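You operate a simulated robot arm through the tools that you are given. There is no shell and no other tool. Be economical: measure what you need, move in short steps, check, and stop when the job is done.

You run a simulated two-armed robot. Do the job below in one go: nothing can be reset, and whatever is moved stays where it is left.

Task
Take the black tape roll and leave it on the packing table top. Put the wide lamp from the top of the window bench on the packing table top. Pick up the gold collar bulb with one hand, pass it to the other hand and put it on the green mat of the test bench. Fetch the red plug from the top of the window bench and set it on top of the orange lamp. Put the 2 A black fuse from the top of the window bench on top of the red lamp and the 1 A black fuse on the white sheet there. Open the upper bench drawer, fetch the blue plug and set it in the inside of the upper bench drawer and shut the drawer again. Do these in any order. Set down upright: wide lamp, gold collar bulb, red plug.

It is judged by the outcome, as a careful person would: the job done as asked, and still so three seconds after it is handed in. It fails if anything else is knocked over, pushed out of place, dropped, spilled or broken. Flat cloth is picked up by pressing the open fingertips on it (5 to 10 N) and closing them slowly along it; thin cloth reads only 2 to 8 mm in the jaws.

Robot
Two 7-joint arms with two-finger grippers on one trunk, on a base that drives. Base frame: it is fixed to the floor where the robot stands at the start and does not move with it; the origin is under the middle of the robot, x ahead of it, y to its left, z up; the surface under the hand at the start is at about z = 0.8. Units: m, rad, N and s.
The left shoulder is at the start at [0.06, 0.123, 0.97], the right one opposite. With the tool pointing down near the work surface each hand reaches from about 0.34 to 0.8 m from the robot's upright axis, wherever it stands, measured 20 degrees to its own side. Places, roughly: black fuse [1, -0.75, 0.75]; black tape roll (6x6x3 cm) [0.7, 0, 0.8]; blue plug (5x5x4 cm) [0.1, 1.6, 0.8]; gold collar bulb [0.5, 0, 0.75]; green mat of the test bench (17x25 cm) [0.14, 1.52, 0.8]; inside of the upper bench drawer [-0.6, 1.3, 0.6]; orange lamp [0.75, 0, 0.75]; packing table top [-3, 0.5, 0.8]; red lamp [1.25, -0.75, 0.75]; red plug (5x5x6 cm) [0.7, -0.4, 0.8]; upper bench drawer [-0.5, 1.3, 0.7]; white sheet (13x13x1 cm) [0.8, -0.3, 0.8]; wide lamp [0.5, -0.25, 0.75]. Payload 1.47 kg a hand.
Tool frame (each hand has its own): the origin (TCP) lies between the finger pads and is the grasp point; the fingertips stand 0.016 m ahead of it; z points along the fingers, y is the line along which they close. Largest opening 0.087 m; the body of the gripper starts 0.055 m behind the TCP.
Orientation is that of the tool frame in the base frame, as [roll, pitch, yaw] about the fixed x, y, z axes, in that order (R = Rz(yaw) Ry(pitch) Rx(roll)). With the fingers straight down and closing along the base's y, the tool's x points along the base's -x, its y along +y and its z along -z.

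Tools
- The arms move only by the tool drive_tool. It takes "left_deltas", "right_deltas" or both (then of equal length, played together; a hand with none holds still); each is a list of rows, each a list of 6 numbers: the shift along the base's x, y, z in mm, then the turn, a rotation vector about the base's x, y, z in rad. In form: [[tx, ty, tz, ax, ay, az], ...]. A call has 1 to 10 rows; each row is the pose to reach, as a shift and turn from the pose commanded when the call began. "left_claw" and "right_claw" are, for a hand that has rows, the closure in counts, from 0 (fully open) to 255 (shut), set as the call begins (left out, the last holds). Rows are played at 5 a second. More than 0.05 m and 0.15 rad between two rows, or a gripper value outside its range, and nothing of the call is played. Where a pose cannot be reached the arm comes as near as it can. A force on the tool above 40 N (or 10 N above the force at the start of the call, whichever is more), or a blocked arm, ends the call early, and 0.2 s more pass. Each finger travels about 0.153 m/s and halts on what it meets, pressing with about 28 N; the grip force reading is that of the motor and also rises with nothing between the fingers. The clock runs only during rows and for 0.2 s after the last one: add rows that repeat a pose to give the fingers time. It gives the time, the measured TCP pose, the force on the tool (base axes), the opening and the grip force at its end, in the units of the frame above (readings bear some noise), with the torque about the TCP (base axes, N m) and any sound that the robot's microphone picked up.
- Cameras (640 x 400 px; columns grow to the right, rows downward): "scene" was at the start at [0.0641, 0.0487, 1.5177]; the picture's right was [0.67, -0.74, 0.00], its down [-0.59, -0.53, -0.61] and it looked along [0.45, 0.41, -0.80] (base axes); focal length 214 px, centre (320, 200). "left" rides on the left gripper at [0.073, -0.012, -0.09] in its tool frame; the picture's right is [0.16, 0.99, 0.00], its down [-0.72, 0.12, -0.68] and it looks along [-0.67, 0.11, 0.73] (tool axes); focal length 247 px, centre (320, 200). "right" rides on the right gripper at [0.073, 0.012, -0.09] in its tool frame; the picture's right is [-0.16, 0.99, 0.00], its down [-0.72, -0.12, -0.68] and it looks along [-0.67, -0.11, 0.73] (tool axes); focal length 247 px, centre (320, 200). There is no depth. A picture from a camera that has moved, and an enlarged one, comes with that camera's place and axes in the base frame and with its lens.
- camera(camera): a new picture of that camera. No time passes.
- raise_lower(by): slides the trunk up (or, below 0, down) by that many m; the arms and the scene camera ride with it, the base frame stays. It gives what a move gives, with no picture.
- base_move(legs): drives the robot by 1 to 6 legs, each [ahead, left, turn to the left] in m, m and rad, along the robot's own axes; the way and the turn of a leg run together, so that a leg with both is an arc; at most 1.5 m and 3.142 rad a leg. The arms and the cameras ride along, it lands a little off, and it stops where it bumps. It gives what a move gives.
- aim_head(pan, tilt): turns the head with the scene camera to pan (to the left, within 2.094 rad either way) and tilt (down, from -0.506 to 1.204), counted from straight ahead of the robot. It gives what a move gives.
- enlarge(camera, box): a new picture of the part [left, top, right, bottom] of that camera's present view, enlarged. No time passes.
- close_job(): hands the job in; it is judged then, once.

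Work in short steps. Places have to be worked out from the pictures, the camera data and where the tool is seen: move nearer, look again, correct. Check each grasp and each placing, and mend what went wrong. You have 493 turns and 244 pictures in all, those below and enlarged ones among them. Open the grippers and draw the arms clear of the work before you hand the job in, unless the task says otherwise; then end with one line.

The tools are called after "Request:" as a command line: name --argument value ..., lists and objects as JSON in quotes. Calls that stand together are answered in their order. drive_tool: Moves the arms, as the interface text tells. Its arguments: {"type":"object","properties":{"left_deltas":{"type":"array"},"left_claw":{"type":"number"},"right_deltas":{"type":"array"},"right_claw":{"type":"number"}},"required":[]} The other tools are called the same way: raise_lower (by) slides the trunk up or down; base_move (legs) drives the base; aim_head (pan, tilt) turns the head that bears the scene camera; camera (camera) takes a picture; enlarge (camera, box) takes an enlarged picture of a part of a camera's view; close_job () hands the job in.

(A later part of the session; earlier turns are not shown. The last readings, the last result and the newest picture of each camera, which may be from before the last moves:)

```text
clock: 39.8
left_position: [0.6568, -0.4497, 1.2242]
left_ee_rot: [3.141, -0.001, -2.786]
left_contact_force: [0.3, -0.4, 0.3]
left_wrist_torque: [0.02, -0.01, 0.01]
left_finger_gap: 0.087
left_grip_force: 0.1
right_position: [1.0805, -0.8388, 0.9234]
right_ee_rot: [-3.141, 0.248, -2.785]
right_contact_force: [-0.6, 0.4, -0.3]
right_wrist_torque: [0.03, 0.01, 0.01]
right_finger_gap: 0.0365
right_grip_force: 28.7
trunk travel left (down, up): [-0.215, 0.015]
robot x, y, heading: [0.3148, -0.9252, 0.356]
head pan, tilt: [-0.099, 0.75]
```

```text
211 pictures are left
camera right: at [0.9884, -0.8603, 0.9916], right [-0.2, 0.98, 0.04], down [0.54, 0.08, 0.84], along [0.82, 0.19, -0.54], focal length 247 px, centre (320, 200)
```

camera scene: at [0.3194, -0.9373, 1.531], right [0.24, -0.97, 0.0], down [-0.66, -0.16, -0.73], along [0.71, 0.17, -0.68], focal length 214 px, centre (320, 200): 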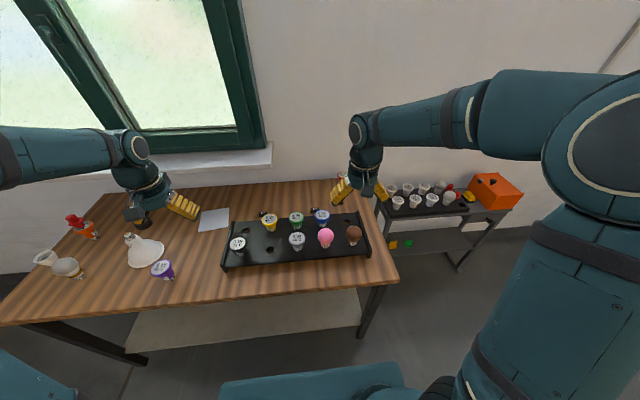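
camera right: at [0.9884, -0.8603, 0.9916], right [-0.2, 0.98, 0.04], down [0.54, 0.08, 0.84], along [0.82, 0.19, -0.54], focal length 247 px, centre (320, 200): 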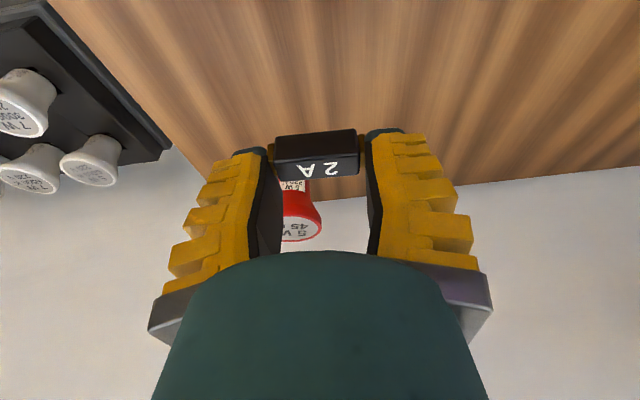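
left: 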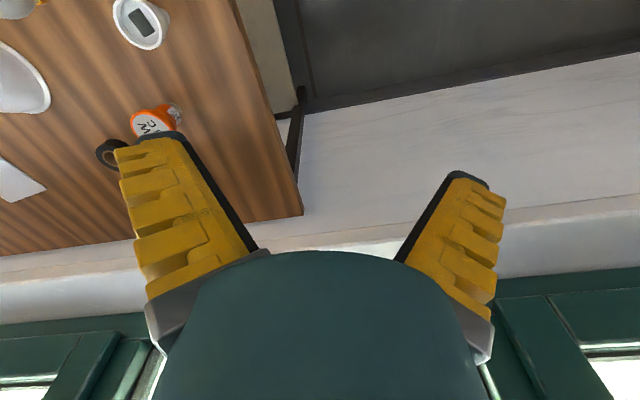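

The fuse is held. I'll raise a little and move over the lamp at (1.209, -0.838), keeping this tilt if it reaches.

Request:
drive_tool --right_deltas '[[10, 0, 35, 0, 0, 0], [50, 0, 40, 0, 0, 0], [90, 0, 40, 0, 0, 0], [130, 0, 40, 0, 0, 0], [130, 0, 40, 0, 0, 0]]'

Request:
camera --camera "right"

Request:
enlarge --camera "scene" --box '[290, 130, 390, 230]'

```text
clock: 41.0
left_position: [0.6586, -0.4515, 1.2257]
left_ee_rot: [-3.141, 0.0, -2.785]
left_contact_force: [0.4, -0.1, -0.1]
left_wrist_torque: [0.04, 0.01, 0.03]
left_finger_gap: 0.0871
left_grip_force: 0.0
right_position: [1.1516, -0.864, 0.9605]
right_ee_rot: [-3.141, 0.248, -2.786]
right_contact_force: [0.8, 0.1, -0.4]
right_wrist_torque: [0.03, 0.01, -0.02]
right_finger_gap: 0.0359
right_grip_force: 28.2
right hand out of reach, approached as far as the arm can: row 3, 4, 5
trunk travel left (down, up): [-0.215, 0.015]
robot x, y, heading: [0.3173, -0.9261, 0.357]
head pan, tilt: [-0.099, 0.75]
```

```text
210 pictures are left
camera right: at [1.0596, -0.8849, 1.0281], right [-0.2, 0.98, 0.04], down [0.54, 0.08, 0.84], along [0.82, 0.19, -0.54], focal length 247 px, centre (320, 200)
```

right: 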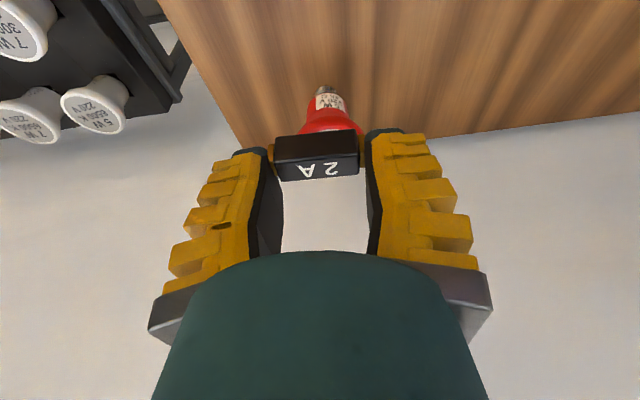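

```text
4.00 times, centred on (340, 180) of scene
camera zoom: at [0.4041, -0.9065, 1.621], right [0.25, -0.97, 0.0], down [-0.66, -0.17, -0.73], along [0.71, 0.19, -0.68], focal length 858 px, centre (240, 280)
```

zoom: 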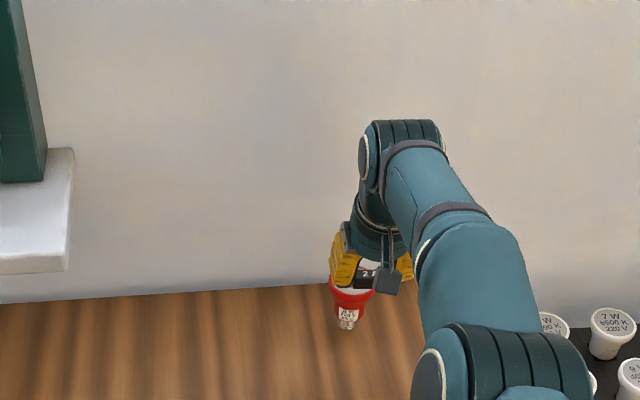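

It's about 60 mm short at this tilt. I'll increase the tilt to 0.6 rad while moving on; the fuse is held by its ends and can settle flat.

Request:
drive_tool --right_deltas '[[0, 0, 0, 0.046, -0.123, 0], [10, 5, 0, 0.085, -0.23, 0], [30, 13, 0, 0.1215, -0.328, 0], [54, 24, 0, 0.1215, -0.328, 0], [54, 24, 0, 0.1215, -0.328, 0]]'

Request:
camera --camera "right"

Request:
enlarge --camera "scene" --box '[310, 150, 380, 220]'

```text
clock: 42.2
left_position: [0.656, -0.4502, 1.2256]
left_ee_rot: [3.141, 0.001, -2.786]
left_contact_force: [0.2, -0.3, 0.7]
left_wrist_torque: [-0.01, -0.05, 0.0]
left_finger_gap: 0.0869
left_grip_force: 0.0
right_position: [1.2034, -0.8376, 0.9599]
right_ee_rot: [3.141, 0.602, -2.786]
right_contact_force: [-0.4, 0.9, 0.4]
right_wrist_torque: [-0.01, -0.01, 0.01]
right_finger_gap: 0.0352
right_grip_force: 28.4
trunk travel left (down, up): [-0.215, 0.015]
robot x, y, heading: [0.3179, -0.9275, 0.355]
head pan, tilt: [-0.099, 0.75]
```

```text
208 pictures are left
camera right: at [1.0943, -0.8653, 0.9929], right [-0.22, 0.97, 0.09], down [0.24, -0.03, 0.97], along [0.95, 0.24, -0.22], focal length 247 px, centre (320, 200)
```

right: 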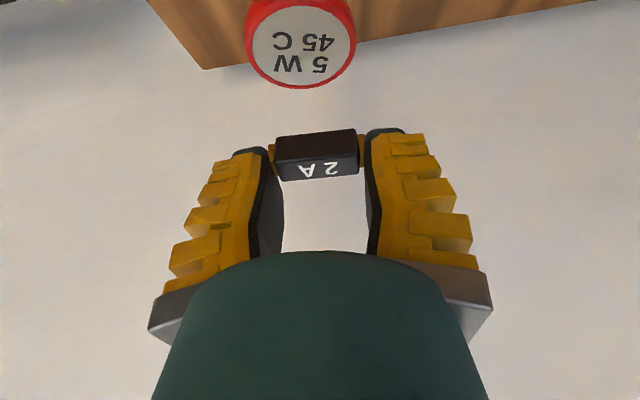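

```text
5.71 times, centred on (345, 185) of scene
camera zoom: at [0.4023, -0.9057, 1.6212], right [0.25, -0.97, 0.0], down [-0.66, -0.17, -0.73], along [0.71, 0.19, -0.68], focal length 1226 px, centre (177, 286)
```

zoom: 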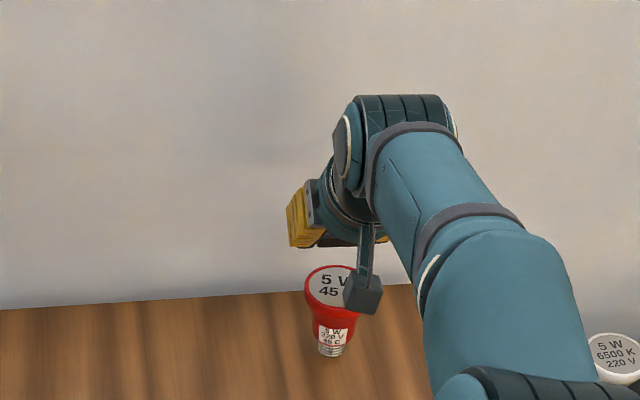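

The lamp centre averages to (1.204, -0.839). I'll shift slightly and lower close to the face.

Request:
drive_tool --right_deltas '[[-2, -2, -15, 0, 0, 0], [-2, -2, -30, 0, 0, 0], [-2, -2, -43, 0, 0, 0], [-2, -2, -43, 0, 0, 0]]'

Request:
camera --camera "right"

```text
clock: 43.2
left_position: [0.6581, -0.4491, 1.2248]
left_ee_rot: [-3.141, 0.0, -2.786]
left_contact_force: [0.4, 0.4, -0.4]
left_wrist_torque: [0.0, -0.01, -0.02]
left_finger_gap: 0.0868
left_grip_force: 0.1
right_position: [1.1956, -0.8431, 0.9179]
right_ee_rot: [-3.139, 0.601, -2.784]
right_contact_force: [-0.4, -0.3, 0.2]
right_wrist_torque: [0.03, -0.02, 0.02]
right_finger_gap: 0.0349
right_grip_force: 28.3
right hand out of reach, approached as far as the arm can: row 2, 3, 4
trunk travel left (down, up): [-0.215, 0.015]
robot x, y, heading: [0.3144, -0.9299, 0.361]
head pan, tilt: [-0.099, 0.75]
```

```text
206 pictures are left
camera right: at [1.0872, -0.8715, 0.9506], right [-0.22, 0.97, 0.09], down [0.24, -0.03, 0.97], along [0.94, 0.24, -0.23], focal length 247 px, centre (320, 200)
```

right: 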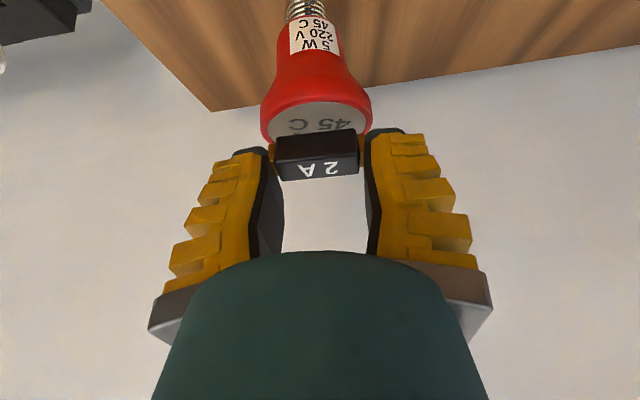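

The arm is at its reach limit with the trunk high. I'll raise the hand back up while shifting forward, then use the trunk itself to lower it.

Request:
drive_tool --right_deltas '[[2, 1, 20, 0, 0, 0], [5, 3, 42, 0, 0, 0], [7, 3, 42, 0, 0, 0]]'

Request:
raise_lower --by -0.042

Request:
camera --camera "right"

Request:
enlarge --camera "scene" --box '[310, 130, 380, 200]'

```text
clock: 44.0
left_position: [0.6582, -0.4498, 1.2241]
left_ee_rot: [-3.141, 0.001, -2.787]
left_contact_force: [0.3, 0.5, -0.4]
left_wrist_torque: [0.01, 0.0, 0.0]
left_finger_gap: 0.087
left_grip_force: 0.2
right_position: [1.2031, -0.8394, 0.9603]
right_ee_rot: [-3.14, 0.599, -2.783]
right_contact_force: [0.8, -0.2, -0.2]
right_wrist_torque: [-0.01, -0.01, 0.0]
right_finger_gap: 0.0347
right_grip_force: 27.8
trunk travel left (down, up): [-0.215, 0.015]
robot x, y, heading: [0.3158, -0.9283, 0.355]
head pan, tilt: [-0.099, 0.75]
```

```text
clock: 44.9
left_position: [0.6579, -0.4501, 1.1831]
left_ee_rot: [-3.141, 0.002, -2.785]
left_contact_force: [0.2, -0.3, -0.1]
left_wrist_torque: [-0.01, 0.01, 0.02]
left_finger_gap: 0.087
left_grip_force: 0.0
right_position: [1.2021, -0.8388, 0.9186]
right_ee_rot: [-3.141, 0.6, -2.783]
right_contact_force: [0.8, 0.4, 0.3]
right_wrist_torque: [0.01, -0.03, 0.04]
right_finger_gap: 0.0342
right_grip_force: 27.8
trunk travel left (down, up): [-0.173, 0.057]
robot x, y, heading: [0.3142, -0.927, 0.357]
head pan, tilt: [-0.099, 0.75]
```

```text
205 pictures are left
camera right: at [1.0936, -0.8667, 0.9515], right [-0.22, 0.97, 0.09], down [0.24, -0.03, 0.97], along [0.94, 0.24, -0.23], focal length 247 px, centre (320, 200)
```

right: 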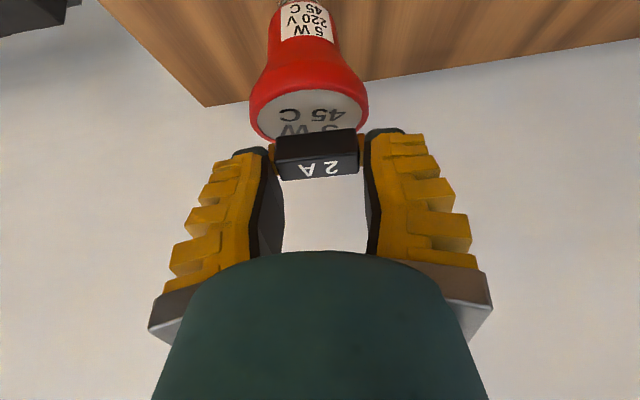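

```text
5.71 times, centred on (345, 165) of scene
camera zoom: at [0.4034, -0.9052, 1.5791], right [0.25, -0.97, 0.0], down [-0.66, -0.17, -0.73], along [0.71, 0.19, -0.68], focal length 1226 px, centre (177, 400)
```

zoom: 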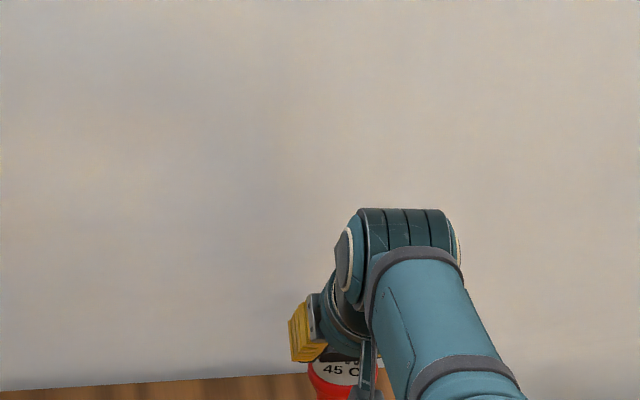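

Alignment is good. I'll lower in small steps with force checks.

Request:
drive_tool --right_deltas '[[0, -2, -3, 0, 0, 0], [0, -2, -6, 0, 0, 0]]'

Request:
drive_tool --right_deltas '[[0, 0, -2, 0, 0, 0], [0, 0, -4, 0, 0, 0]]'

Request:
camera --camera "right"

```text
clock: 45.5
left_position: [0.6568, -0.45, 1.183]
left_ee_rot: [-3.141, 0.0, -2.786]
left_contact_force: [0.1, 0.4, -0.1]
left_wrist_torque: [-0.01, -0.01, 0.01]
left_finger_gap: 0.0873
left_grip_force: 0.1
right_position: [1.2027, -0.8412, 0.9121]
right_ee_rot: [-3.14, 0.601, -2.783]
right_contact_force: [-0.9, 0.3, 1.2]
right_wrist_torque: [-0.02, 0.0, -0.02]
right_finger_gap: 0.0342
right_grip_force: 28.1
trunk travel left (down, up): [-0.173, 0.057]
robot x, y, heading: [0.3172, -0.9301, 0.354]
head pan, tilt: [-0.099, 0.75]
```

```text
clock: 46.1
left_position: [0.6574, -0.4494, 1.1834]
left_ee_rot: [3.141, 0.001, -2.784]
left_contact_force: [-0.2, -0.2, 0.9]
left_wrist_torque: [0.0, -0.03, 0.02]
left_finger_gap: 0.0871
left_grip_force: 0.0
right_position: [1.2016, -0.8412, 0.9115]
right_ee_rot: [-3.141, 0.607, -2.783]
right_contact_force: [0.1, -0.4, 10.4]
right_wrist_torque: [-0.01, 0.04, 0.01]
right_finger_gap: 0.0374
right_grip_force: 28.5
trunk travel left (down, up): [-0.173, 0.057]
robot x, y, heading: [0.3138, -0.9303, 0.356]
head pan, tilt: [-0.099, 0.75]
```

```text
203 pictures are left
camera right: at [1.0933, -0.8686, 0.944], right [-0.22, 0.97, 0.09], down [0.23, -0.03, 0.97], along [0.95, 0.24, -0.22], focal length 247 px, centre (320, 200)
```

right: 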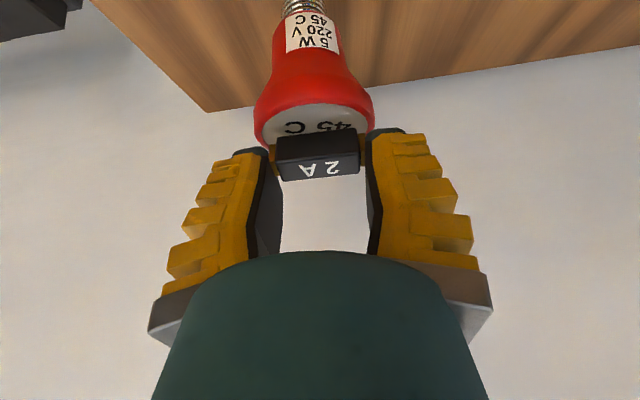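

It is in contact at about 10 N. I'll ease up a millimetre and open the fingers a little.

Request:
drive_tool --right_deltas '[[0, 0, 2, 0, 0, 0], [0, 0, 2, 0, 0, 0]]'

Request:
drive_tool --right_deltas '[[0, 0, 0, 0, 0, 0], [0, 0, 0, 0, 0, 0], [0, 0, 0, 0, 0, 0]]' --right_claw 100

Request:
camera --camera "right"

```text
clock: 46.7
left_position: [0.6566, -0.4506, 1.1827]
left_ee_rot: [3.141, 0.002, -2.786]
left_contact_force: [-0.5, 0.4, 0.1]
left_wrist_torque: [-0.03, -0.03, 0.01]
left_finger_gap: 0.0873
left_grip_force: 0.0
right_position: [1.2029, -0.8421, 0.9126]
right_ee_rot: [-3.141, 0.603, -2.782]
right_contact_force: [0.1, -0.7, 10.8]
right_wrist_torque: [-0.04, 0.01, -0.04]
right_finger_gap: 0.0371
right_grip_force: 28.0
trunk travel left (down, up): [-0.173, 0.057]
robot x, y, heading: [0.3112, -0.9275, 0.356]
head pan, tilt: [-0.099, 0.75]
```

```text
clock: 47.5
left_position: [0.6573, -0.4498, 1.1833]
left_ee_rot: [-3.141, 0.0, -2.787]
left_contact_force: [-0.1, 0.4, -0.5]
left_wrist_torque: [0.01, -0.01, 0.0]
left_finger_gap: 0.0869
left_grip_force: 0.0
right_position: [1.2014, -0.841, 0.9104]
right_ee_rot: [-3.141, 0.599, -2.785]
right_contact_force: [0.2, 0.7, 0.5]
right_wrist_torque: [0.03, -0.03, -0.02]
right_finger_gap: 0.0579
right_grip_force: 3.8
trunk travel left (down, up): [-0.173, 0.057]
robot x, y, heading: [0.3142, -0.9305, 0.356]
head pan, tilt: [-0.099, 0.75]
```

```text
202 pictures are left
camera right: at [1.0935, -0.8687, 0.9431], right [-0.22, 0.97, 0.09], down [0.24, -0.03, 0.97], along [0.94, 0.24, -0.23], focal length 247 px, centre (320, 200)
```

right: 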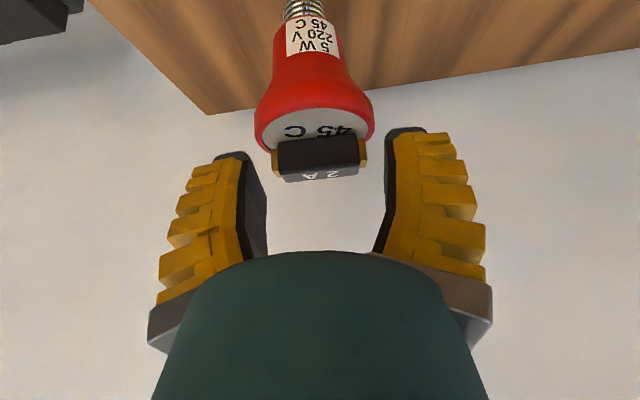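

The fuse is lying flat on the lamp. I'll withdraw straight up, then back, and check from the scene camera.

Request:
drive_tool --right_deltas '[[0, 0, 20, 0, 0, 0], [0, 0, 55, 0, 0, 0], [-30, -10, 90, -0.03, 0.1, 0], [-70, -25, 120, -0.07, 0.22, 0], [-110, -40, 140, -0.12, 0.33, 0], [-150, -60, 140, -0.165, 0.44, 0], [-190, -90, 140, -0.208, 0.563, 0], [-230, -120, 140, -0.208, 0.563, 0]]'

Request:
enlarge --camera "scene" --box '[240, 130, 400, 250]'

Request:
camera --camera "right"

```text
refused: row 4 steps farther than a row can; nothing moved
```

```text
3.33 times, centred on (320, 190) of scene
camera zoom: at [0.4036, -0.9051, 1.579], right [0.25, -0.97, 0.0], down [-0.66, -0.17, -0.73], along [0.71, 0.19, -0.68], focal length 715 px, centre (320, 233)
```

zoom: 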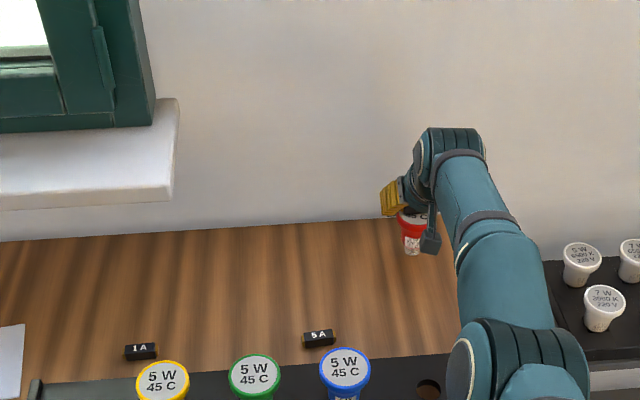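

```text
200 pictures are left
camera right: at [1.0935, -0.8687, 0.9431], right [-0.22, 0.97, 0.09], down [0.24, -0.03, 0.97], along [0.94, 0.24, -0.23], focal length 247 px, centre (320, 200)
```

right: 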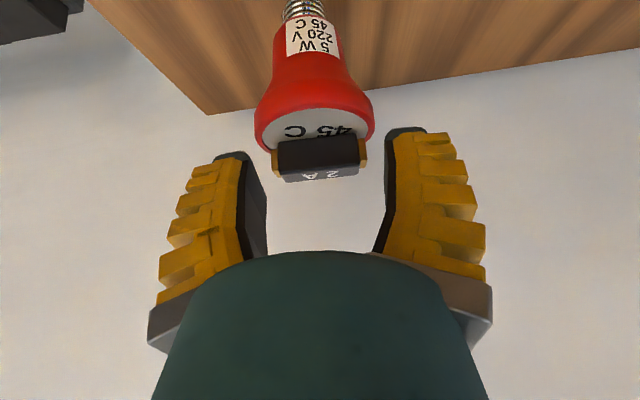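

That call was refused because a step was too long. I'll repeat it with shorter steps.

Request:
drive_tool --right_deltas '[[0, 0, 20, 0, 0, 0], [0, 0, 55, 0, 0, 0], [-15, -5, 95, -0.03, 0.08, 0], [-45, -15, 130, -0.07, 0.2, 0], [-90, -33, 140, -0.12, 0.33, 0], [-135, -50, 140, -0.165, 0.44, 0], [-175, -75, 140, -0.208, 0.563, 0], [-215, -100, 140, -0.208, 0.563, 0]]'

Request:
enlarge --camera "scene" --box '[240, 130, 400, 250]'

Request:
camera --camera "right"

```text
clock: 49.3
left_position: [0.6582, -0.4502, 1.182]
left_ee_rot: [-3.141, 0.0, -2.784]
left_contact_force: [-0.1, -1.0, 0.8]
left_wrist_torque: [0.01, -0.01, 0.01]
left_finger_gap: 0.0871
left_grip_force: 0.0
right_position: [1.1109, -0.9121, 1.0675]
right_ee_rot: [-3.14, -0.005, -2.785]
right_contact_force: [0.0, -0.8, -0.4]
right_wrist_torque: [0.01, 0.0, -0.02]
right_finger_gap: 0.0579
right_grip_force: 3.5
right hand out of reach, approached as far as the arm can: row 2, 3, 4, 5, 6, 7, 8
trunk travel left (down, up): [-0.173, 0.057]
robot x, y, heading: [0.3134, -0.9318, 0.357]
head pan, tilt: [-0.099, 0.75]
```

```text
3.33 times, centred on (320, 190) of scene
camera zoom: at [0.4035, -0.9055, 1.5791], right [0.25, -0.97, 0.0], down [-0.66, -0.17, -0.73], along [0.71, 0.19, -0.68], focal length 715 px, centre (320, 233)
```

zoom: 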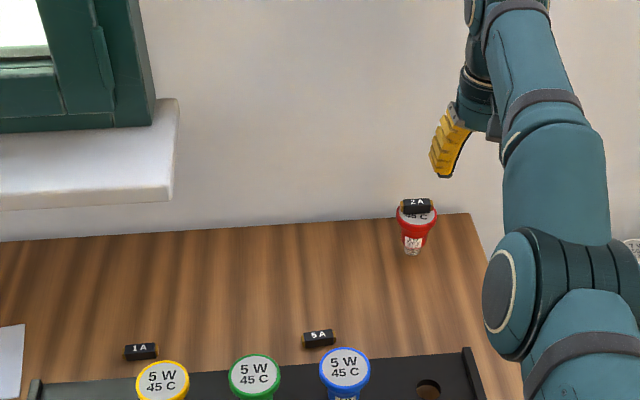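

```text
198 pictures are left
camera right: at [1.037, -0.9254, 1.1565], right [-0.2, 0.98, 0.0], down [0.72, 0.14, 0.68], along [0.66, 0.13, -0.73], focal length 247 px, centre (320, 200)
```

right: 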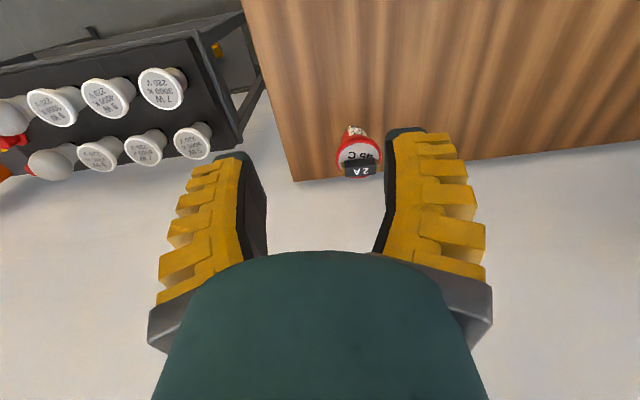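

The fuse sits towards the far edge of the face. I'll enlarge the view to check that it's stable.

Request:
enlarge --camera "right" --box '[325, 110, 405, 190]'

Request:
enlarge --camera "scene" --box '[325, 170, 365, 210]'

```text
5.00 times, centred on (365, 150) of right
camera zoom: at [1.037, -0.9254, 1.1565], right [-0.2, 0.98, 0.0], down [0.72, 0.14, 0.68], along [0.66, 0.13, -0.73], focal length 1235 px, centre (95, 450)
```

zoom: 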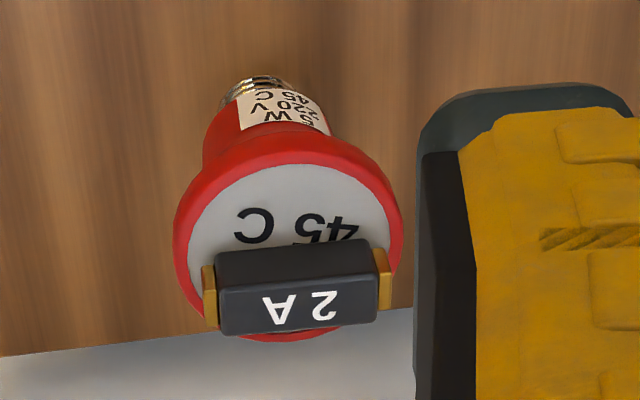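

```text
10.00 times, centred on (345, 190) of scene
camera zoom: at [0.4035, -0.9055, 1.5791], right [0.25, -0.97, 0.0], down [-0.66, -0.17, -0.73], along [0.71, 0.19, -0.68], focal length 2145 px, centre (70, 300)
```

zoom: 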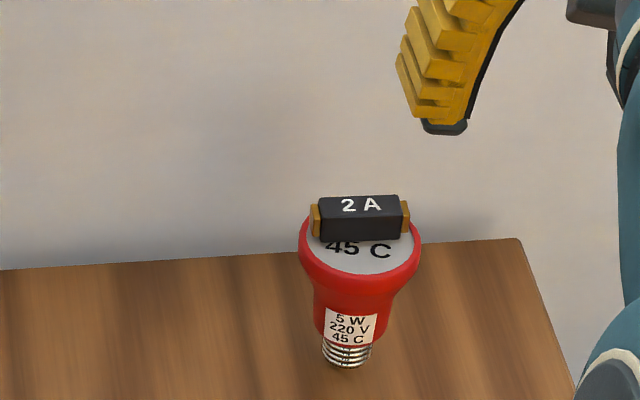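

The fuse is flat and well supported on the face. Next is the 1A fuse for the white sheet, using the left hand. I'll retract the right hand and drive 0.3 m left.

Request:
drive_tool --right_deltas '[[-40, -20, 10, 0, 0, 0], [-80, -40, 20, 0, 0, 0], [-120, -60, 40, 0, 0, 0], [-160, -80, 60, 0, 0, 0], [-200, -100, 80, 0, 0, 0], [-240, -115, 100, 0, 0, 0], [-280, -125, 110, 0, 0, 0]]'

Request:
base_move --legs '[[0, 0.3, 0]]'

Request:
aim_head --pan 0.1 --tilt 0.75

Request:
camera --camera "scene"

Request:
camera --camera "left"

```text
clock: 50.9
left_position: [0.6579, -0.4493, 1.1831]
left_ee_rot: [3.141, 0.001, -2.786]
left_contact_force: [-0.9, 1.0, 0.6]
left_wrist_torque: [-0.01, -0.01, 0.0]
left_finger_gap: 0.0869
left_grip_force: 0.1
right_position: [1.0736, -1.0045, 1.257]
right_ee_rot: [3.139, -0.002, -2.786]
right_contact_force: [-0.4, -0.6, -0.2]
right_wrist_torque: [0.02, 0.03, -0.04]
right_finger_gap: 0.058
right_grip_force: 4.2
right hand out of reach, approached as far as the arm can: row 1, 2, 3, 4, 5, 6, 7
trunk travel left (down, up): [-0.173, 0.057]
robot x, y, heading: [0.3153, -0.9276, 0.363]
head pan, tilt: [-0.099, 0.75]
```

```text
clock: 54.1
left_position: [0.5507, -0.1621, 1.1835]
left_ee_rot: [-3.141, 0.0, -2.783]
left_contact_force: [-0.5, 0.4, -0.1]
left_wrist_torque: [0.0, 0.02, -0.01]
left_finger_gap: 0.0868
left_grip_force: 0.1
right_position: [0.9693, -0.7163, 1.2562]
right_ee_rot: [3.141, 0.0, -2.785]
right_contact_force: [0.2, -0.2, -0.1]
right_wrist_torque: [0.0, -0.03, -0.03]
right_finger_gap: 0.0579
right_grip_force: 3.0
trunk travel left (down, up): [-0.173, 0.057]
robot x, y, heading: [0.2083, -0.6414, 0.355]
head pan, tilt: [-0.099, 0.75]
```

```text
clock: 54.9
left_position: [0.5496, -0.1634, 1.1827]
left_ee_rot: [3.14, -0.001, -2.784]
left_contact_force: [-0.5, -0.6, 0.3]
left_wrist_torque: [0.0, -0.02, -0.02]
left_finger_gap: 0.0866
left_grip_force: 0.0
right_position: [0.9686, -0.7159, 1.2562]
right_ee_rot: [3.14, -0.001, -2.784]
right_contact_force: [-0.2, -0.5, 0.2]
right_wrist_torque: [-0.04, 0.01, -0.02]
right_finger_gap: 0.0579
right_grip_force: 4.3
trunk travel left (down, up): [-0.173, 0.057]
robot x, y, heading: [0.2088, -0.6395, 0.358]
head pan, tilt: [0.099, 0.75]
```

```text
195 pictures are left
camera scene: at [0.291, -0.6032, 1.579], right [0.44, -0.9, 0.0], down [-0.61, -0.3, -0.73], along [0.66, 0.32, -0.68], focal length 214 px, centre (320, 200)
```

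scene: 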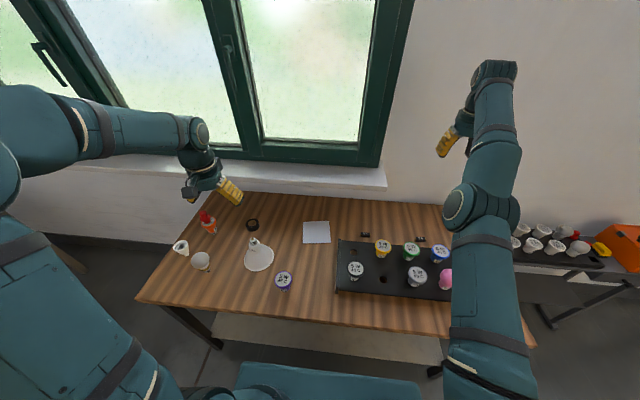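

```text
194 pictures are left
camera left: at [0.4854, -0.1992, 1.2715], right [-0.49, 0.87, 0.0], down [0.64, 0.36, 0.68], along [0.59, 0.34, -0.73], focal length 247 px, centre (320, 200)
```

left: 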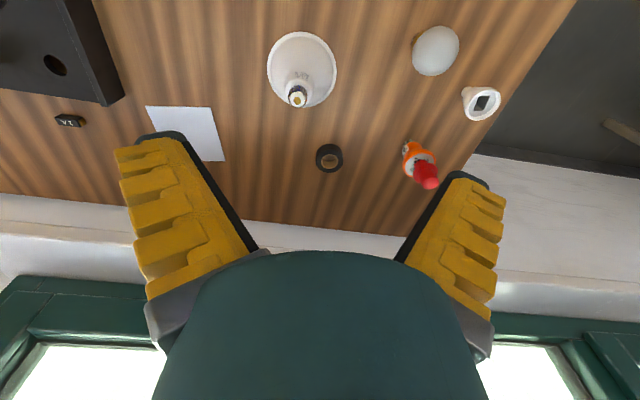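

The 1A fuse is at about (0.916, -0.519) and the sheet centre at about (0.839, -0.316). I'll move the left hand above the fuse.

Request:
drive_tool --left_deltas '[[34, -32, 0, 0, 0, 0], [67, -65, 0, 0, 0, 0], [100, -98, 0, 0, 0, 0], [134, -131, 0, 0, 0, 0], [167, -163, 0, 0, 0, 0], [200, -195, 0, 0, 0, 0], [233, -228, -5, 0, 0, 0], [267, -260, -10, 0, 0, 0], [300, -293, -20, 0, 0, 0], [333, -325, -30, 0, 0, 0]]' --left_claw 20

Request:
drive_tool --left_deltas '[[32, -28, -20, 0, 0, 0], [32, -29, -65, 0, 0, 0], [32, -29, -110, 0, 0, 0], [32, -29, -150, 0, 0, 0], [32, -29, -190, 0, 0, 0], [32, -29, -220, 0, 0, 0], [32, -29, -220, 0, 0, 0]]'

Request:
camera --camera "left"

```text
clock: 57.1
left_position: [0.8835, -0.4896, 1.1508]
left_ee_rot: [-3.141, -0.003, -2.783]
left_contact_force: [0.0, -0.6, 0.4]
left_wrist_torque: [0.01, 0.01, 0.01]
left_finger_gap: 0.0823
left_grip_force: 1.2
right_position: [0.9713, -0.7181, 1.2528]
right_ee_rot: [3.139, -0.005, -2.783]
right_contact_force: [-0.3, -0.2, -0.8]
right_wrist_torque: [0.01, 0.02, 0.01]
right_finger_gap: 0.058
right_grip_force: 3.9
trunk travel left (down, up): [-0.173, 0.057]
robot x, y, heading: [0.2091, -0.6464, 0.354]
head pan, tilt: [0.099, 0.75]
```

```text
clock: 58.7
left_position: [0.8991, -0.5165, 0.9475]
left_ee_rot: [-3.141, 0.002, -2.781]
left_contact_force: [-0.1, 0.5, 0.5]
left_wrist_torque: [-0.04, -0.04, 0.0]
left_finger_gap: 0.0818
left_grip_force: 0.7
left hand out of reach, approached as far as the arm can: row 1, 2, 3, 4, 5, 6, 7
right_position: [0.968, -0.715, 1.2554]
right_ee_rot: [3.138, -0.002, -2.784]
right_contact_force: [0.4, -0.2, -0.1]
right_wrist_torque: [0.02, -0.02, 0.0]
right_finger_gap: 0.0581
right_grip_force: 3.4
trunk travel left (down, up): [-0.173, 0.057]
robot x, y, heading: [0.2066, -0.6416, 0.354]
head pan, tilt: [0.099, 0.75]
```

```text
193 pictures are left
camera left: at [0.8346, -0.5539, 1.0369], right [-0.49, 0.87, 0.0], down [0.64, 0.36, 0.68], along [0.59, 0.34, -0.73], focal length 247 px, centre (320, 200)
```

left: 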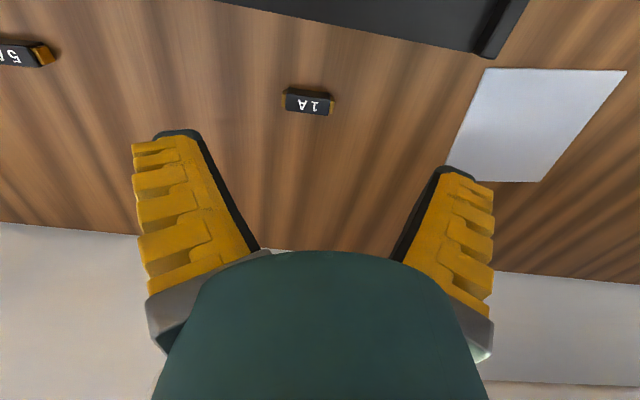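

The fuse is at (0.9156, -0.519) and well aligned, and I need about 16 mm more reach. Going lower should bring the wrist level with the shoulder, so I'll descend partway and see.

Request:
drive_tool --left_deltas '[[8, -1, -30, 0, 0, 0], [16, -2, -60, 0, 0, 0], [17, -2, -75, 0, 0, 0], [17, -2, -75, 0, 0, 0]]'

Request:
camera --camera "left"

Request:
enlarge --camera "scene" --box '[330, 180, 430, 280]'

```text
clock: 59.7
left_position: [0.8936, -0.5124, 0.8726]
left_ee_rot: [3.14, -0.001, -2.783]
left_contact_force: [0.7, -1.0, -0.7]
left_wrist_torque: [-0.01, -0.01, -0.04]
left_finger_gap: 0.0817
left_grip_force: 0.9
left hand out of reach, approached as far as the arm can: row 1, 2, 3, 4
right_position: [0.9681, -0.7165, 1.2565]
right_ee_rot: [3.141, -0.002, -2.783]
right_contact_force: [-0.5, -0.5, -0.4]
right_wrist_torque: [0.02, 0.02, -0.01]
right_finger_gap: 0.0578
right_grip_force: 3.6
trunk travel left (down, up): [-0.173, 0.057]
robot x, y, heading: [0.2091, -0.6475, 0.361]
head pan, tilt: [0.099, 0.75]
```

```text
192 pictures are left
camera left: at [0.8292, -0.5498, 0.9616], right [-0.49, 0.87, 0.0], down [0.64, 0.36, 0.68], along [0.59, 0.34, -0.73], focal length 247 px, centre (320, 200)
```

left: 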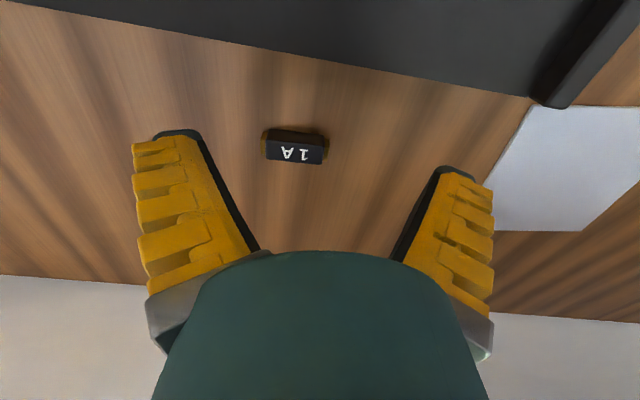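

```text
4.00 times, centred on (380, 230) of scene
camera zoom: at [0.2904, -0.6037, 1.5792], right [0.44, -0.9, 0.0], down [-0.61, -0.3, -0.73], along [0.66, 0.32, -0.68], focal length 858 px, centre (80, 80)
```

zoom: 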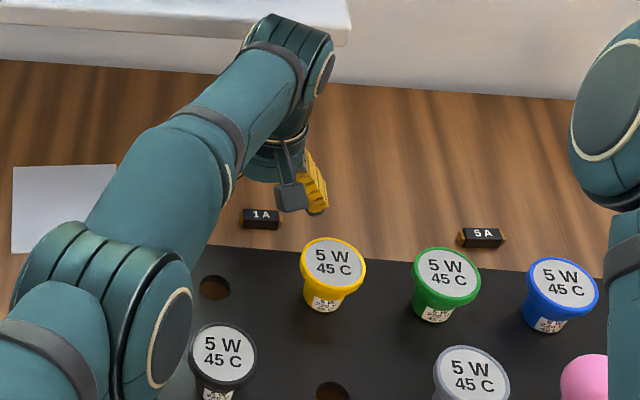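

The reach is still short. I'll raise the hand, shift the base 0.13 m right so the left arm isn't crossing over, then return to the fuse.

Request:
drive_tool --left_deltas '[[0, 0, 45, 0, 0, 0], [0, 0, 90, 0, 0, 0], [0, 0, 130, 0, 0, 0]]'

Request:
base_move --legs '[[0.0, -0.13, 0]]'

Request:
drive_tool --left_deltas '[[0, 40, 0, 0, 0, 0], [-10, 80, 0, 0, 0, 0], [-22, 115, 0, 0, 0, 0], [-22, 115, 0, 0, 0, 0]]'

Request:
camera --camera "left"

```text
clock: 60.5
left_position: [0.8985, -0.5116, 1.0031]
left_ee_rot: [3.14, -0.004, -2.783]
left_contact_force: [0.2, -1.0, 1.0]
left_wrist_torque: [0.0, 0.01, -0.01]
left_finger_gap: 0.0818
left_grip_force: 1.5
left hand out of reach, approached as far as the arm can: row 2, 3
right_position: [0.9678, -0.7168, 1.255]
right_ee_rot: [3.139, -0.003, -2.785]
right_contact_force: [-0.4, -0.6, 0.0]
right_wrist_torque: [-0.03, 0.01, -0.01]
right_finger_gap: 0.0578
right_grip_force: 3.8
trunk travel left (down, up): [-0.173, 0.057]
robot x, y, heading: [0.2087, -0.6411, 0.357]
head pan, tilt: [0.099, 0.75]
```

```text
clock: 62.2
left_position: [0.9447, -0.6326, 1.0023]
left_ee_rot: [3.141, -0.002, -2.783]
left_contact_force: [-0.2, 0.6, 0.3]
left_wrist_torque: [0.01, 0.0, 0.01]
left_finger_gap: 0.0818
left_grip_force: 1.0
right_position: [1.0131, -0.8383, 1.2553]
right_ee_rot: [3.141, -0.001, -2.783]
right_contact_force: [-0.4, 0.3, 0.0]
right_wrist_torque: [-0.01, -0.02, -0.02]
right_finger_gap: 0.0579
right_grip_force: 4.1
trunk travel left (down, up): [-0.173, 0.057]
robot x, y, heading: [0.2547, -0.7618, 0.361]
head pan, tilt: [0.099, 0.75]
```

```text
clock: 63.2
left_position: [0.9447, -0.5168, 1.0033]
left_ee_rot: [3.139, -0.005, -2.786]
left_contact_force: [0.1, -0.5, -0.3]
left_wrist_torque: [0.04, -0.02, -0.02]
left_finger_gap: 0.0819
left_grip_force: 1.2
left hand out of reach, approached as far as the arm can: row 2, 3, 4
right_position: [1.0128, -0.8375, 1.2554]
right_ee_rot: [3.14, -0.002, -2.786]
right_contact_force: [-0.1, 0.2, 0.2]
right_wrist_torque: [0.0, 0.01, -0.02]
right_finger_gap: 0.0581
right_grip_force: 3.7
trunk travel left (down, up): [-0.173, 0.057]
robot x, y, heading: [0.2506, -0.7627, 0.357]
head pan, tilt: [0.099, 0.75]
```

```text
190 pictures are left
camera left: at [0.8801, -0.5529, 1.0925], right [-0.49, 0.87, 0.0], down [0.64, 0.36, 0.68], along [0.59, 0.34, -0.73], focal length 247 px, centre (320, 200)
```

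left: 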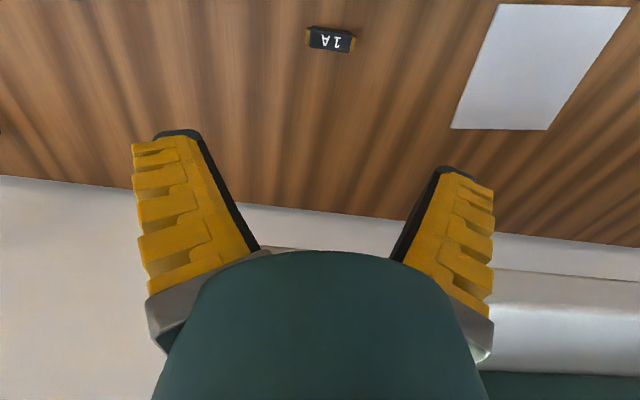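

Now there is reach to spare. I'll centre over (0.9165, -0.5195) and descend to z≈0.86.

Request:
drive_tool --left_deltas '[[-28, -2, 0, 0, 0, 0], [-28, -3, -45, 0, 0, 0], [-28, -3, -90, 0, 0, 0], [-28, -3, -130, 0, 0, 0], [-28, -3, -143, 0, 0, 0], [-28, -3, -143, 0, 0, 0]]' --left_claw 50

Request:
camera --camera "left"

```text
clock: 64.0
left_position: [0.95, -0.516, 0.9626]
left_ee_rot: [-3.139, 0.029, -2.782]
left_contact_force: [0.9, 0.0, 4.7]
left_wrist_torque: [-0.02, 0.04, -0.01]
left_finger_gap: 0.0737
left_grip_force: 2.5
left hand out of reach, approached as far as the arm can: row 1, 2, 3
right_position: [1.0126, -0.8367, 1.2525]
right_ee_rot: [3.14, -0.006, -2.785]
right_contact_force: [0.4, 1.2, -1.4]
right_wrist_torque: [-0.04, 0.04, 0.02]
right_finger_gap: 0.0582
right_grip_force: 3.6
trunk travel left (down, up): [-0.173, 0.057]
robot x, y, heading: [0.2516, -0.7638, 0.355]
head pan, tilt: [0.099, 0.75]
stopped in row 3 (left hand): the force on the tool passed its limit at 57 N (the readings are from after the stop); the commanded pose is now the measured one
```

```text
189 pictures are left
camera left: at [0.8831, -0.5536, 1.0487], right [-0.49, 0.87, -0.01], down [0.62, 0.36, 0.7], along [0.61, 0.34, -0.71], focal length 247 px, centre (320, 200)
```

left: 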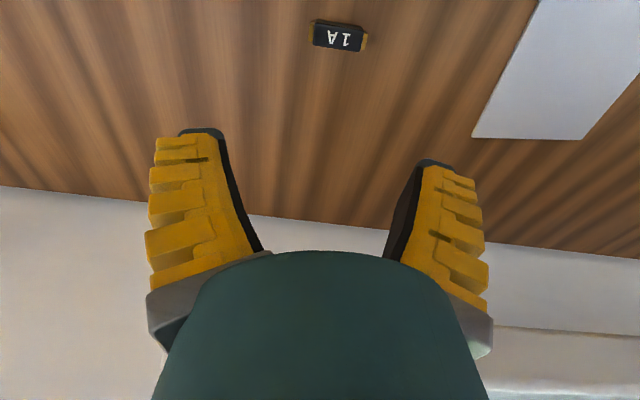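

The hand met a force at z≈0.96 and hasn't followed my command. I'll look at the scene before doing anything else.

Request:
camera --camera "scene"

Request:
camera --camera "right"

```text
188 pictures are left
camera scene: at [0.3358, -0.7232, 1.5791], right [0.44, -0.9, 0.0], down [-0.61, -0.3, -0.73], along [0.66, 0.32, -0.68], focal length 214 px, centre (320, 200)
```

scene: 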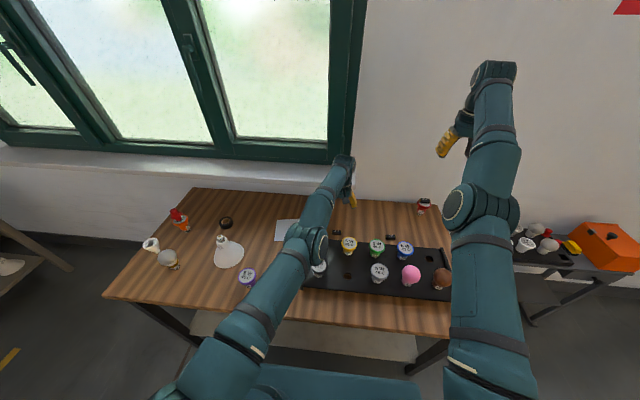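

```text
187 pictures are left
camera right: at [0.9406, -0.8499, 1.3436], right [-0.2, 0.98, 0.0], down [0.72, 0.15, 0.68], along [0.66, 0.13, -0.74], focal length 247 px, centre (320, 200)
```

right: 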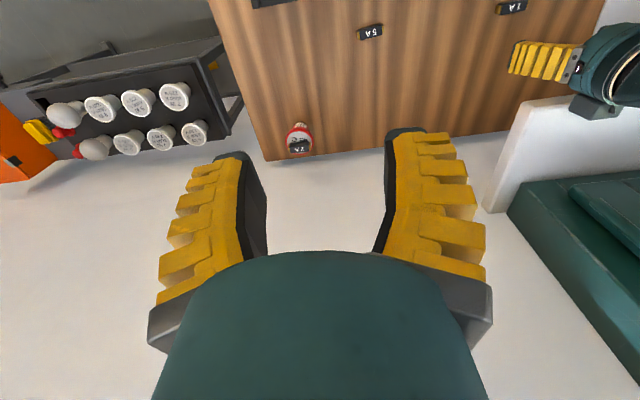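

The left wrist has brushed the protruding window sill, and the fully stretched arm seems stuck in its solution. I'll lift slightly and pull the hand back towards the robot.

Request:
drive_tool --left_deltas '[[-5, 0, 20, 0, 0, 0], [-40, -15, 40, 0, 0, 0], [-80, -30, 50, 0, 0, 0], [-120, -45, 50, 0, 0, 0]]'

Request:
camera --camera "scene"

```text
clock: 65.0
left_position: [0.9509, -0.5524, 1.0134]
left_ee_rot: [-3.14, 0.024, -2.785]
left_contact_force: [1.1, -0.7, -0.9]
left_wrist_torque: [0.04, 0.01, 0.03]
left_finger_gap: 0.0732
left_grip_force: 3.1
left hand out of reach, approached as far as the arm can: row 1, 2, 3, 4
right_position: [1.0131, -0.8371, 1.2556]
right_ee_rot: [3.14, -0.004, -2.784]
right_contact_force: [0.3, 0.2, 0.0]
right_wrist_torque: [0.05, -0.01, -0.04]
right_finger_gap: 0.058
right_grip_force: 3.8
trunk travel left (down, up): [-0.173, 0.057]
robot x, y, heading: [0.2528, -0.7593, 0.358]
head pan, tilt: [0.099, 0.75]
```

```text
186 pictures are left
camera scene: at [0.3357, -0.7244, 1.5791], right [0.44, -0.9, 0.0], down [-0.61, -0.3, -0.73], along [0.66, 0.32, -0.68], focal length 214 px, centre (320, 200)
```

scene: 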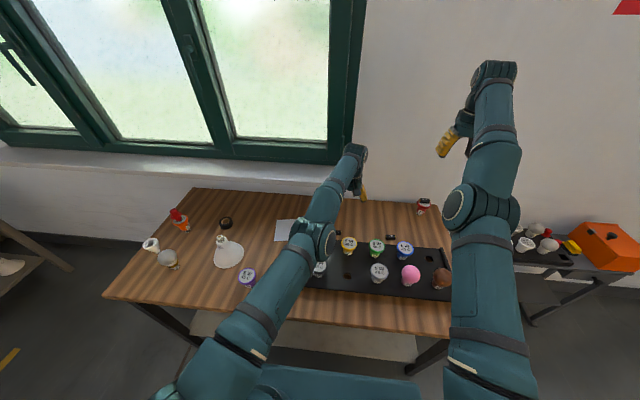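

The stretched elbow is a singular pose, so pulling straight back doesn't work. I'll try tilting the tool forward while raising the hand, which should bend the elbow.

Request:
drive_tool --left_deltas '[[-10, -4, 10, 0.05, -0.13, 0], [-20, -8, 20, 0.1, -0.26, 0], [-30, -12, 30, 0.15, -0.4, 0], [-60, -24, 40, 0.19, -0.51, 0], [-90, -36, 50, 0.19, -0.51, 0]]'

```text
clock: 66.2
left_position: [1.0385, -0.5987, 1.0805]
left_ee_rot: [-3.136, 0.569, -2.783]
left_contact_force: [-0.3, 0.6, -0.1]
left_wrist_torque: [0.0, 0.02, 0.03]
left_finger_gap: 0.0733
left_grip_force: 2.5
left hand out of reach, approached as far as the arm can: row 1, 2, 3, 4, 5
right_position: [1.0123, -0.8355, 1.2552]
right_ee_rot: [3.139, -0.003, -2.786]
right_contact_force: [-0.3, 0.1, 0.0]
right_wrist_torque: [0.01, 0.02, 0.01]
right_finger_gap: 0.0579
right_grip_force: 3.4
trunk travel left (down, up): [-0.173, 0.057]
robot x, y, heading: [0.2525, -0.7641, 0.361]
head pan, tilt: [0.099, 0.75]
```

I'll test on the free right arm which tangential motion unbends a stretched elbow: down with a slight pull inward.

Request:
drive_tool --right_deltas '[[-15, -5, -40, 0, 0, 0], [-30, -10, -80, 0, 0, 0], [-45, -15, -120, 0, 0, 0], [-60, -20, -150, 0, 0, 0]]'

```text
clock: 67.2
left_position: [1.0394, -0.5994, 1.0793]
left_ee_rot: [-3.136, 0.568, -2.782]
left_contact_force: [-0.3, 0.3, -0.6]
left_wrist_torque: [0.02, 0.05, -0.01]
left_finger_gap: 0.0736
left_grip_force: 2.4
right_position: [1.0555, -0.8441, 1.1219]
right_ee_rot: [3.14, -0.005, -2.784]
right_contact_force: [0.1, -0.2, -0.4]
right_wrist_torque: [0.03, -0.01, -0.01]
right_finger_gap: 0.0581
right_grip_force: 3.4
right hand out of reach, approached as far as the arm can: row 1, 2, 3, 4
trunk travel left (down, up): [-0.173, 0.057]
robot x, y, heading: [0.2518, -0.7631, 0.362]
head pan, tilt: [0.099, 0.75]
```

The stall looks like an elbow just past full extension, where pulling in straightens it further. I'll try the right arm outward first, then down and inward, staying above z=1.0.

Request:
drive_tool --right_deltas '[[40, 0, 0, 0, 0, 0], [60, -20, -10, 0, 0, 0], [60, -30, -40, 0, 0, 0], [40, -40, -70, 0, 0, 0], [10, -50, -90, 0, 0, 0], [-30, -60, -100, 0, 0, 0], [-70, -70, -100, 0, 0, 0]]'

```text
clock: 68.8
left_position: [1.0384, -0.599, 1.0806]
left_ee_rot: [-3.139, 0.567, -2.782]
left_contact_force: [0.2, 0.3, 0.0]
left_wrist_torque: [0.0, 0.01, 0.0]
left_finger_gap: 0.0736
left_grip_force: 1.9
right_position: [1.0709, -0.9099, 1.0298]
right_ee_rot: [3.14, -0.005, -2.784]
right_contact_force: [-0.2, 0.7, 0.2]
right_wrist_torque: [-0.02, 0.0, 0.02]
right_finger_gap: 0.058
right_grip_force: 4.0
right hand out of reach, approached as far as the arm can: row 1, 2, 3, 4, 5, 6, 7
trunk travel left (down, up): [-0.173, 0.057]
robot x, y, heading: [0.2552, -0.7619, 0.357]
head pan, tilt: [0.099, 0.75]
```

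It's still stuck. I'll saturate the right arm fully outward first, then check the opposite tangential direction (up) with a slight inward pull.

Request:
drive_tool --right_deltas '[[40, -3, 12, 0, 0, 0], [70, -5, 21, 0, 0, 0], [70, -5, 21, 0, 0, 0], [70, -5, 21, 0, 0, 0]]'

Request:
drive_tool --right_deltas '[[-5, 0, 40, 0, 0, 0], [-20, 0, 80, 0, 0, 0], [-50, 0, 110, 0, 0, 0], [-90, 0, 130, 0, 0, 0], [-130, 0, 150, 0, 0, 0]]'

```text
clock: 69.8
left_position: [1.0396, -0.5995, 1.082]
left_ee_rot: [-3.139, 0.568, -2.781]
left_contact_force: [0.8, 0.1, 0.3]
left_wrist_torque: [-0.01, 0.0, 0.0]
left_finger_gap: 0.0735
left_grip_force: 2.5
right_position: [1.0736, -0.9159, 1.0388]
right_ee_rot: [3.14, -0.005, -2.785]
right_contact_force: [0.2, 0.2, -0.9]
right_wrist_torque: [0.0, 0.0, -0.01]
right_finger_gap: 0.0584
right_grip_force: 4.2
right hand out of reach, approached as far as the arm can: row 1, 2, 3, 4
trunk travel left (down, up): [-0.173, 0.057]
robot x, y, heading: [0.2534, -0.7645, 0.355]
head pan, tilt: [0.099, 0.75]
```

```text
clock: 71.0
left_position: [1.0375, -0.5976, 1.0823]
left_ee_rot: [-3.138, 0.57, -2.782]
left_contact_force: [1.0, -0.1, 0.5]
left_wrist_torque: [-0.01, -0.02, -0.01]
left_finger_gap: 0.0734
left_grip_force: 1.9
right_position: [0.9459, -0.9179, 1.1908]
right_ee_rot: [-3.141, -0.002, -2.784]
right_contact_force: [-0.8, -0.1, -0.1]
right_wrist_torque: [0.02, 0.0, -0.01]
right_finger_gap: 0.0579
right_grip_force: 3.8
trunk travel left (down, up): [-0.173, 0.057]
robot x, y, heading: [0.2541, -0.762, 0.36]
head pan, tilt: [0.099, 0.75]
```

The right arm is free again. I'll apply the same recipe to the left: saturate outward, then up and inward.

Request:
drive_tool --left_deltas '[[30, 0, 15, 0, 0, 0], [50, 0, 25, 0, 0, 0], [50, 0, 25, 0, 0, 0], [50, 0, 25, 0, 0, 0]]'

Request:
drive_tool --left_deltas '[[-5, 0, 40, 0, 0, 0], [-20, 0, 80, 0, 0, 0], [-50, 0, 110, 0, 0, 0], [-90, 0, 130, 0, 0, 0], [-130, 0, 150, 0, 0, 0]]'

```text
clock: 72.0
left_position: [1.0418, -0.5953, 1.0896]
left_ee_rot: [-3.137, 0.57, -2.782]
left_contact_force: [0.9, -0.6, 0.0]
left_wrist_torque: [0.0, 0.02, 0.04]
left_finger_gap: 0.0732
left_grip_force: 2.4
left hand out of reach, approached as far as the arm can: row 1, 2, 3, 4
right_position: [0.9471, -0.9184, 1.1904]
right_ee_rot: [3.14, -0.004, -2.785]
right_contact_force: [-0.5, 0.5, -0.7]
right_wrist_torque: [-0.06, 0.04, 0.01]
right_finger_gap: 0.0581
right_grip_force: 3.6
trunk travel left (down, up): [-0.173, 0.057]
robot x, y, heading: [0.257, -0.7615, 0.357]
head pan, tilt: [0.099, 0.75]
```

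```text
clock: 73.2
left_position: [0.992, -0.6006, 1.2689]
left_ee_rot: [-3.138, 0.568, -2.782]
left_contact_force: [1.0, -0.3, -0.5]
left_wrist_torque: [0.02, -0.02, -0.03]
left_finger_gap: 0.0735
left_grip_force: 2.5
left hand out of reach, approached as far as the arm can: row 2, 3, 4, 5
right_position: [0.9467, -0.9179, 1.1906]
right_ee_rot: [3.14, -0.003, -2.784]
right_contact_force: [-0.4, 0.1, -0.1]
right_wrist_torque: [-0.02, -0.02, 0.03]
right_finger_gap: 0.0581
right_grip_force: 4.1
trunk travel left (down, up): [-0.173, 0.057]
robot x, y, heading: [0.2498, -0.7673, 0.353]
head pan, tilt: [0.099, 0.75]
```

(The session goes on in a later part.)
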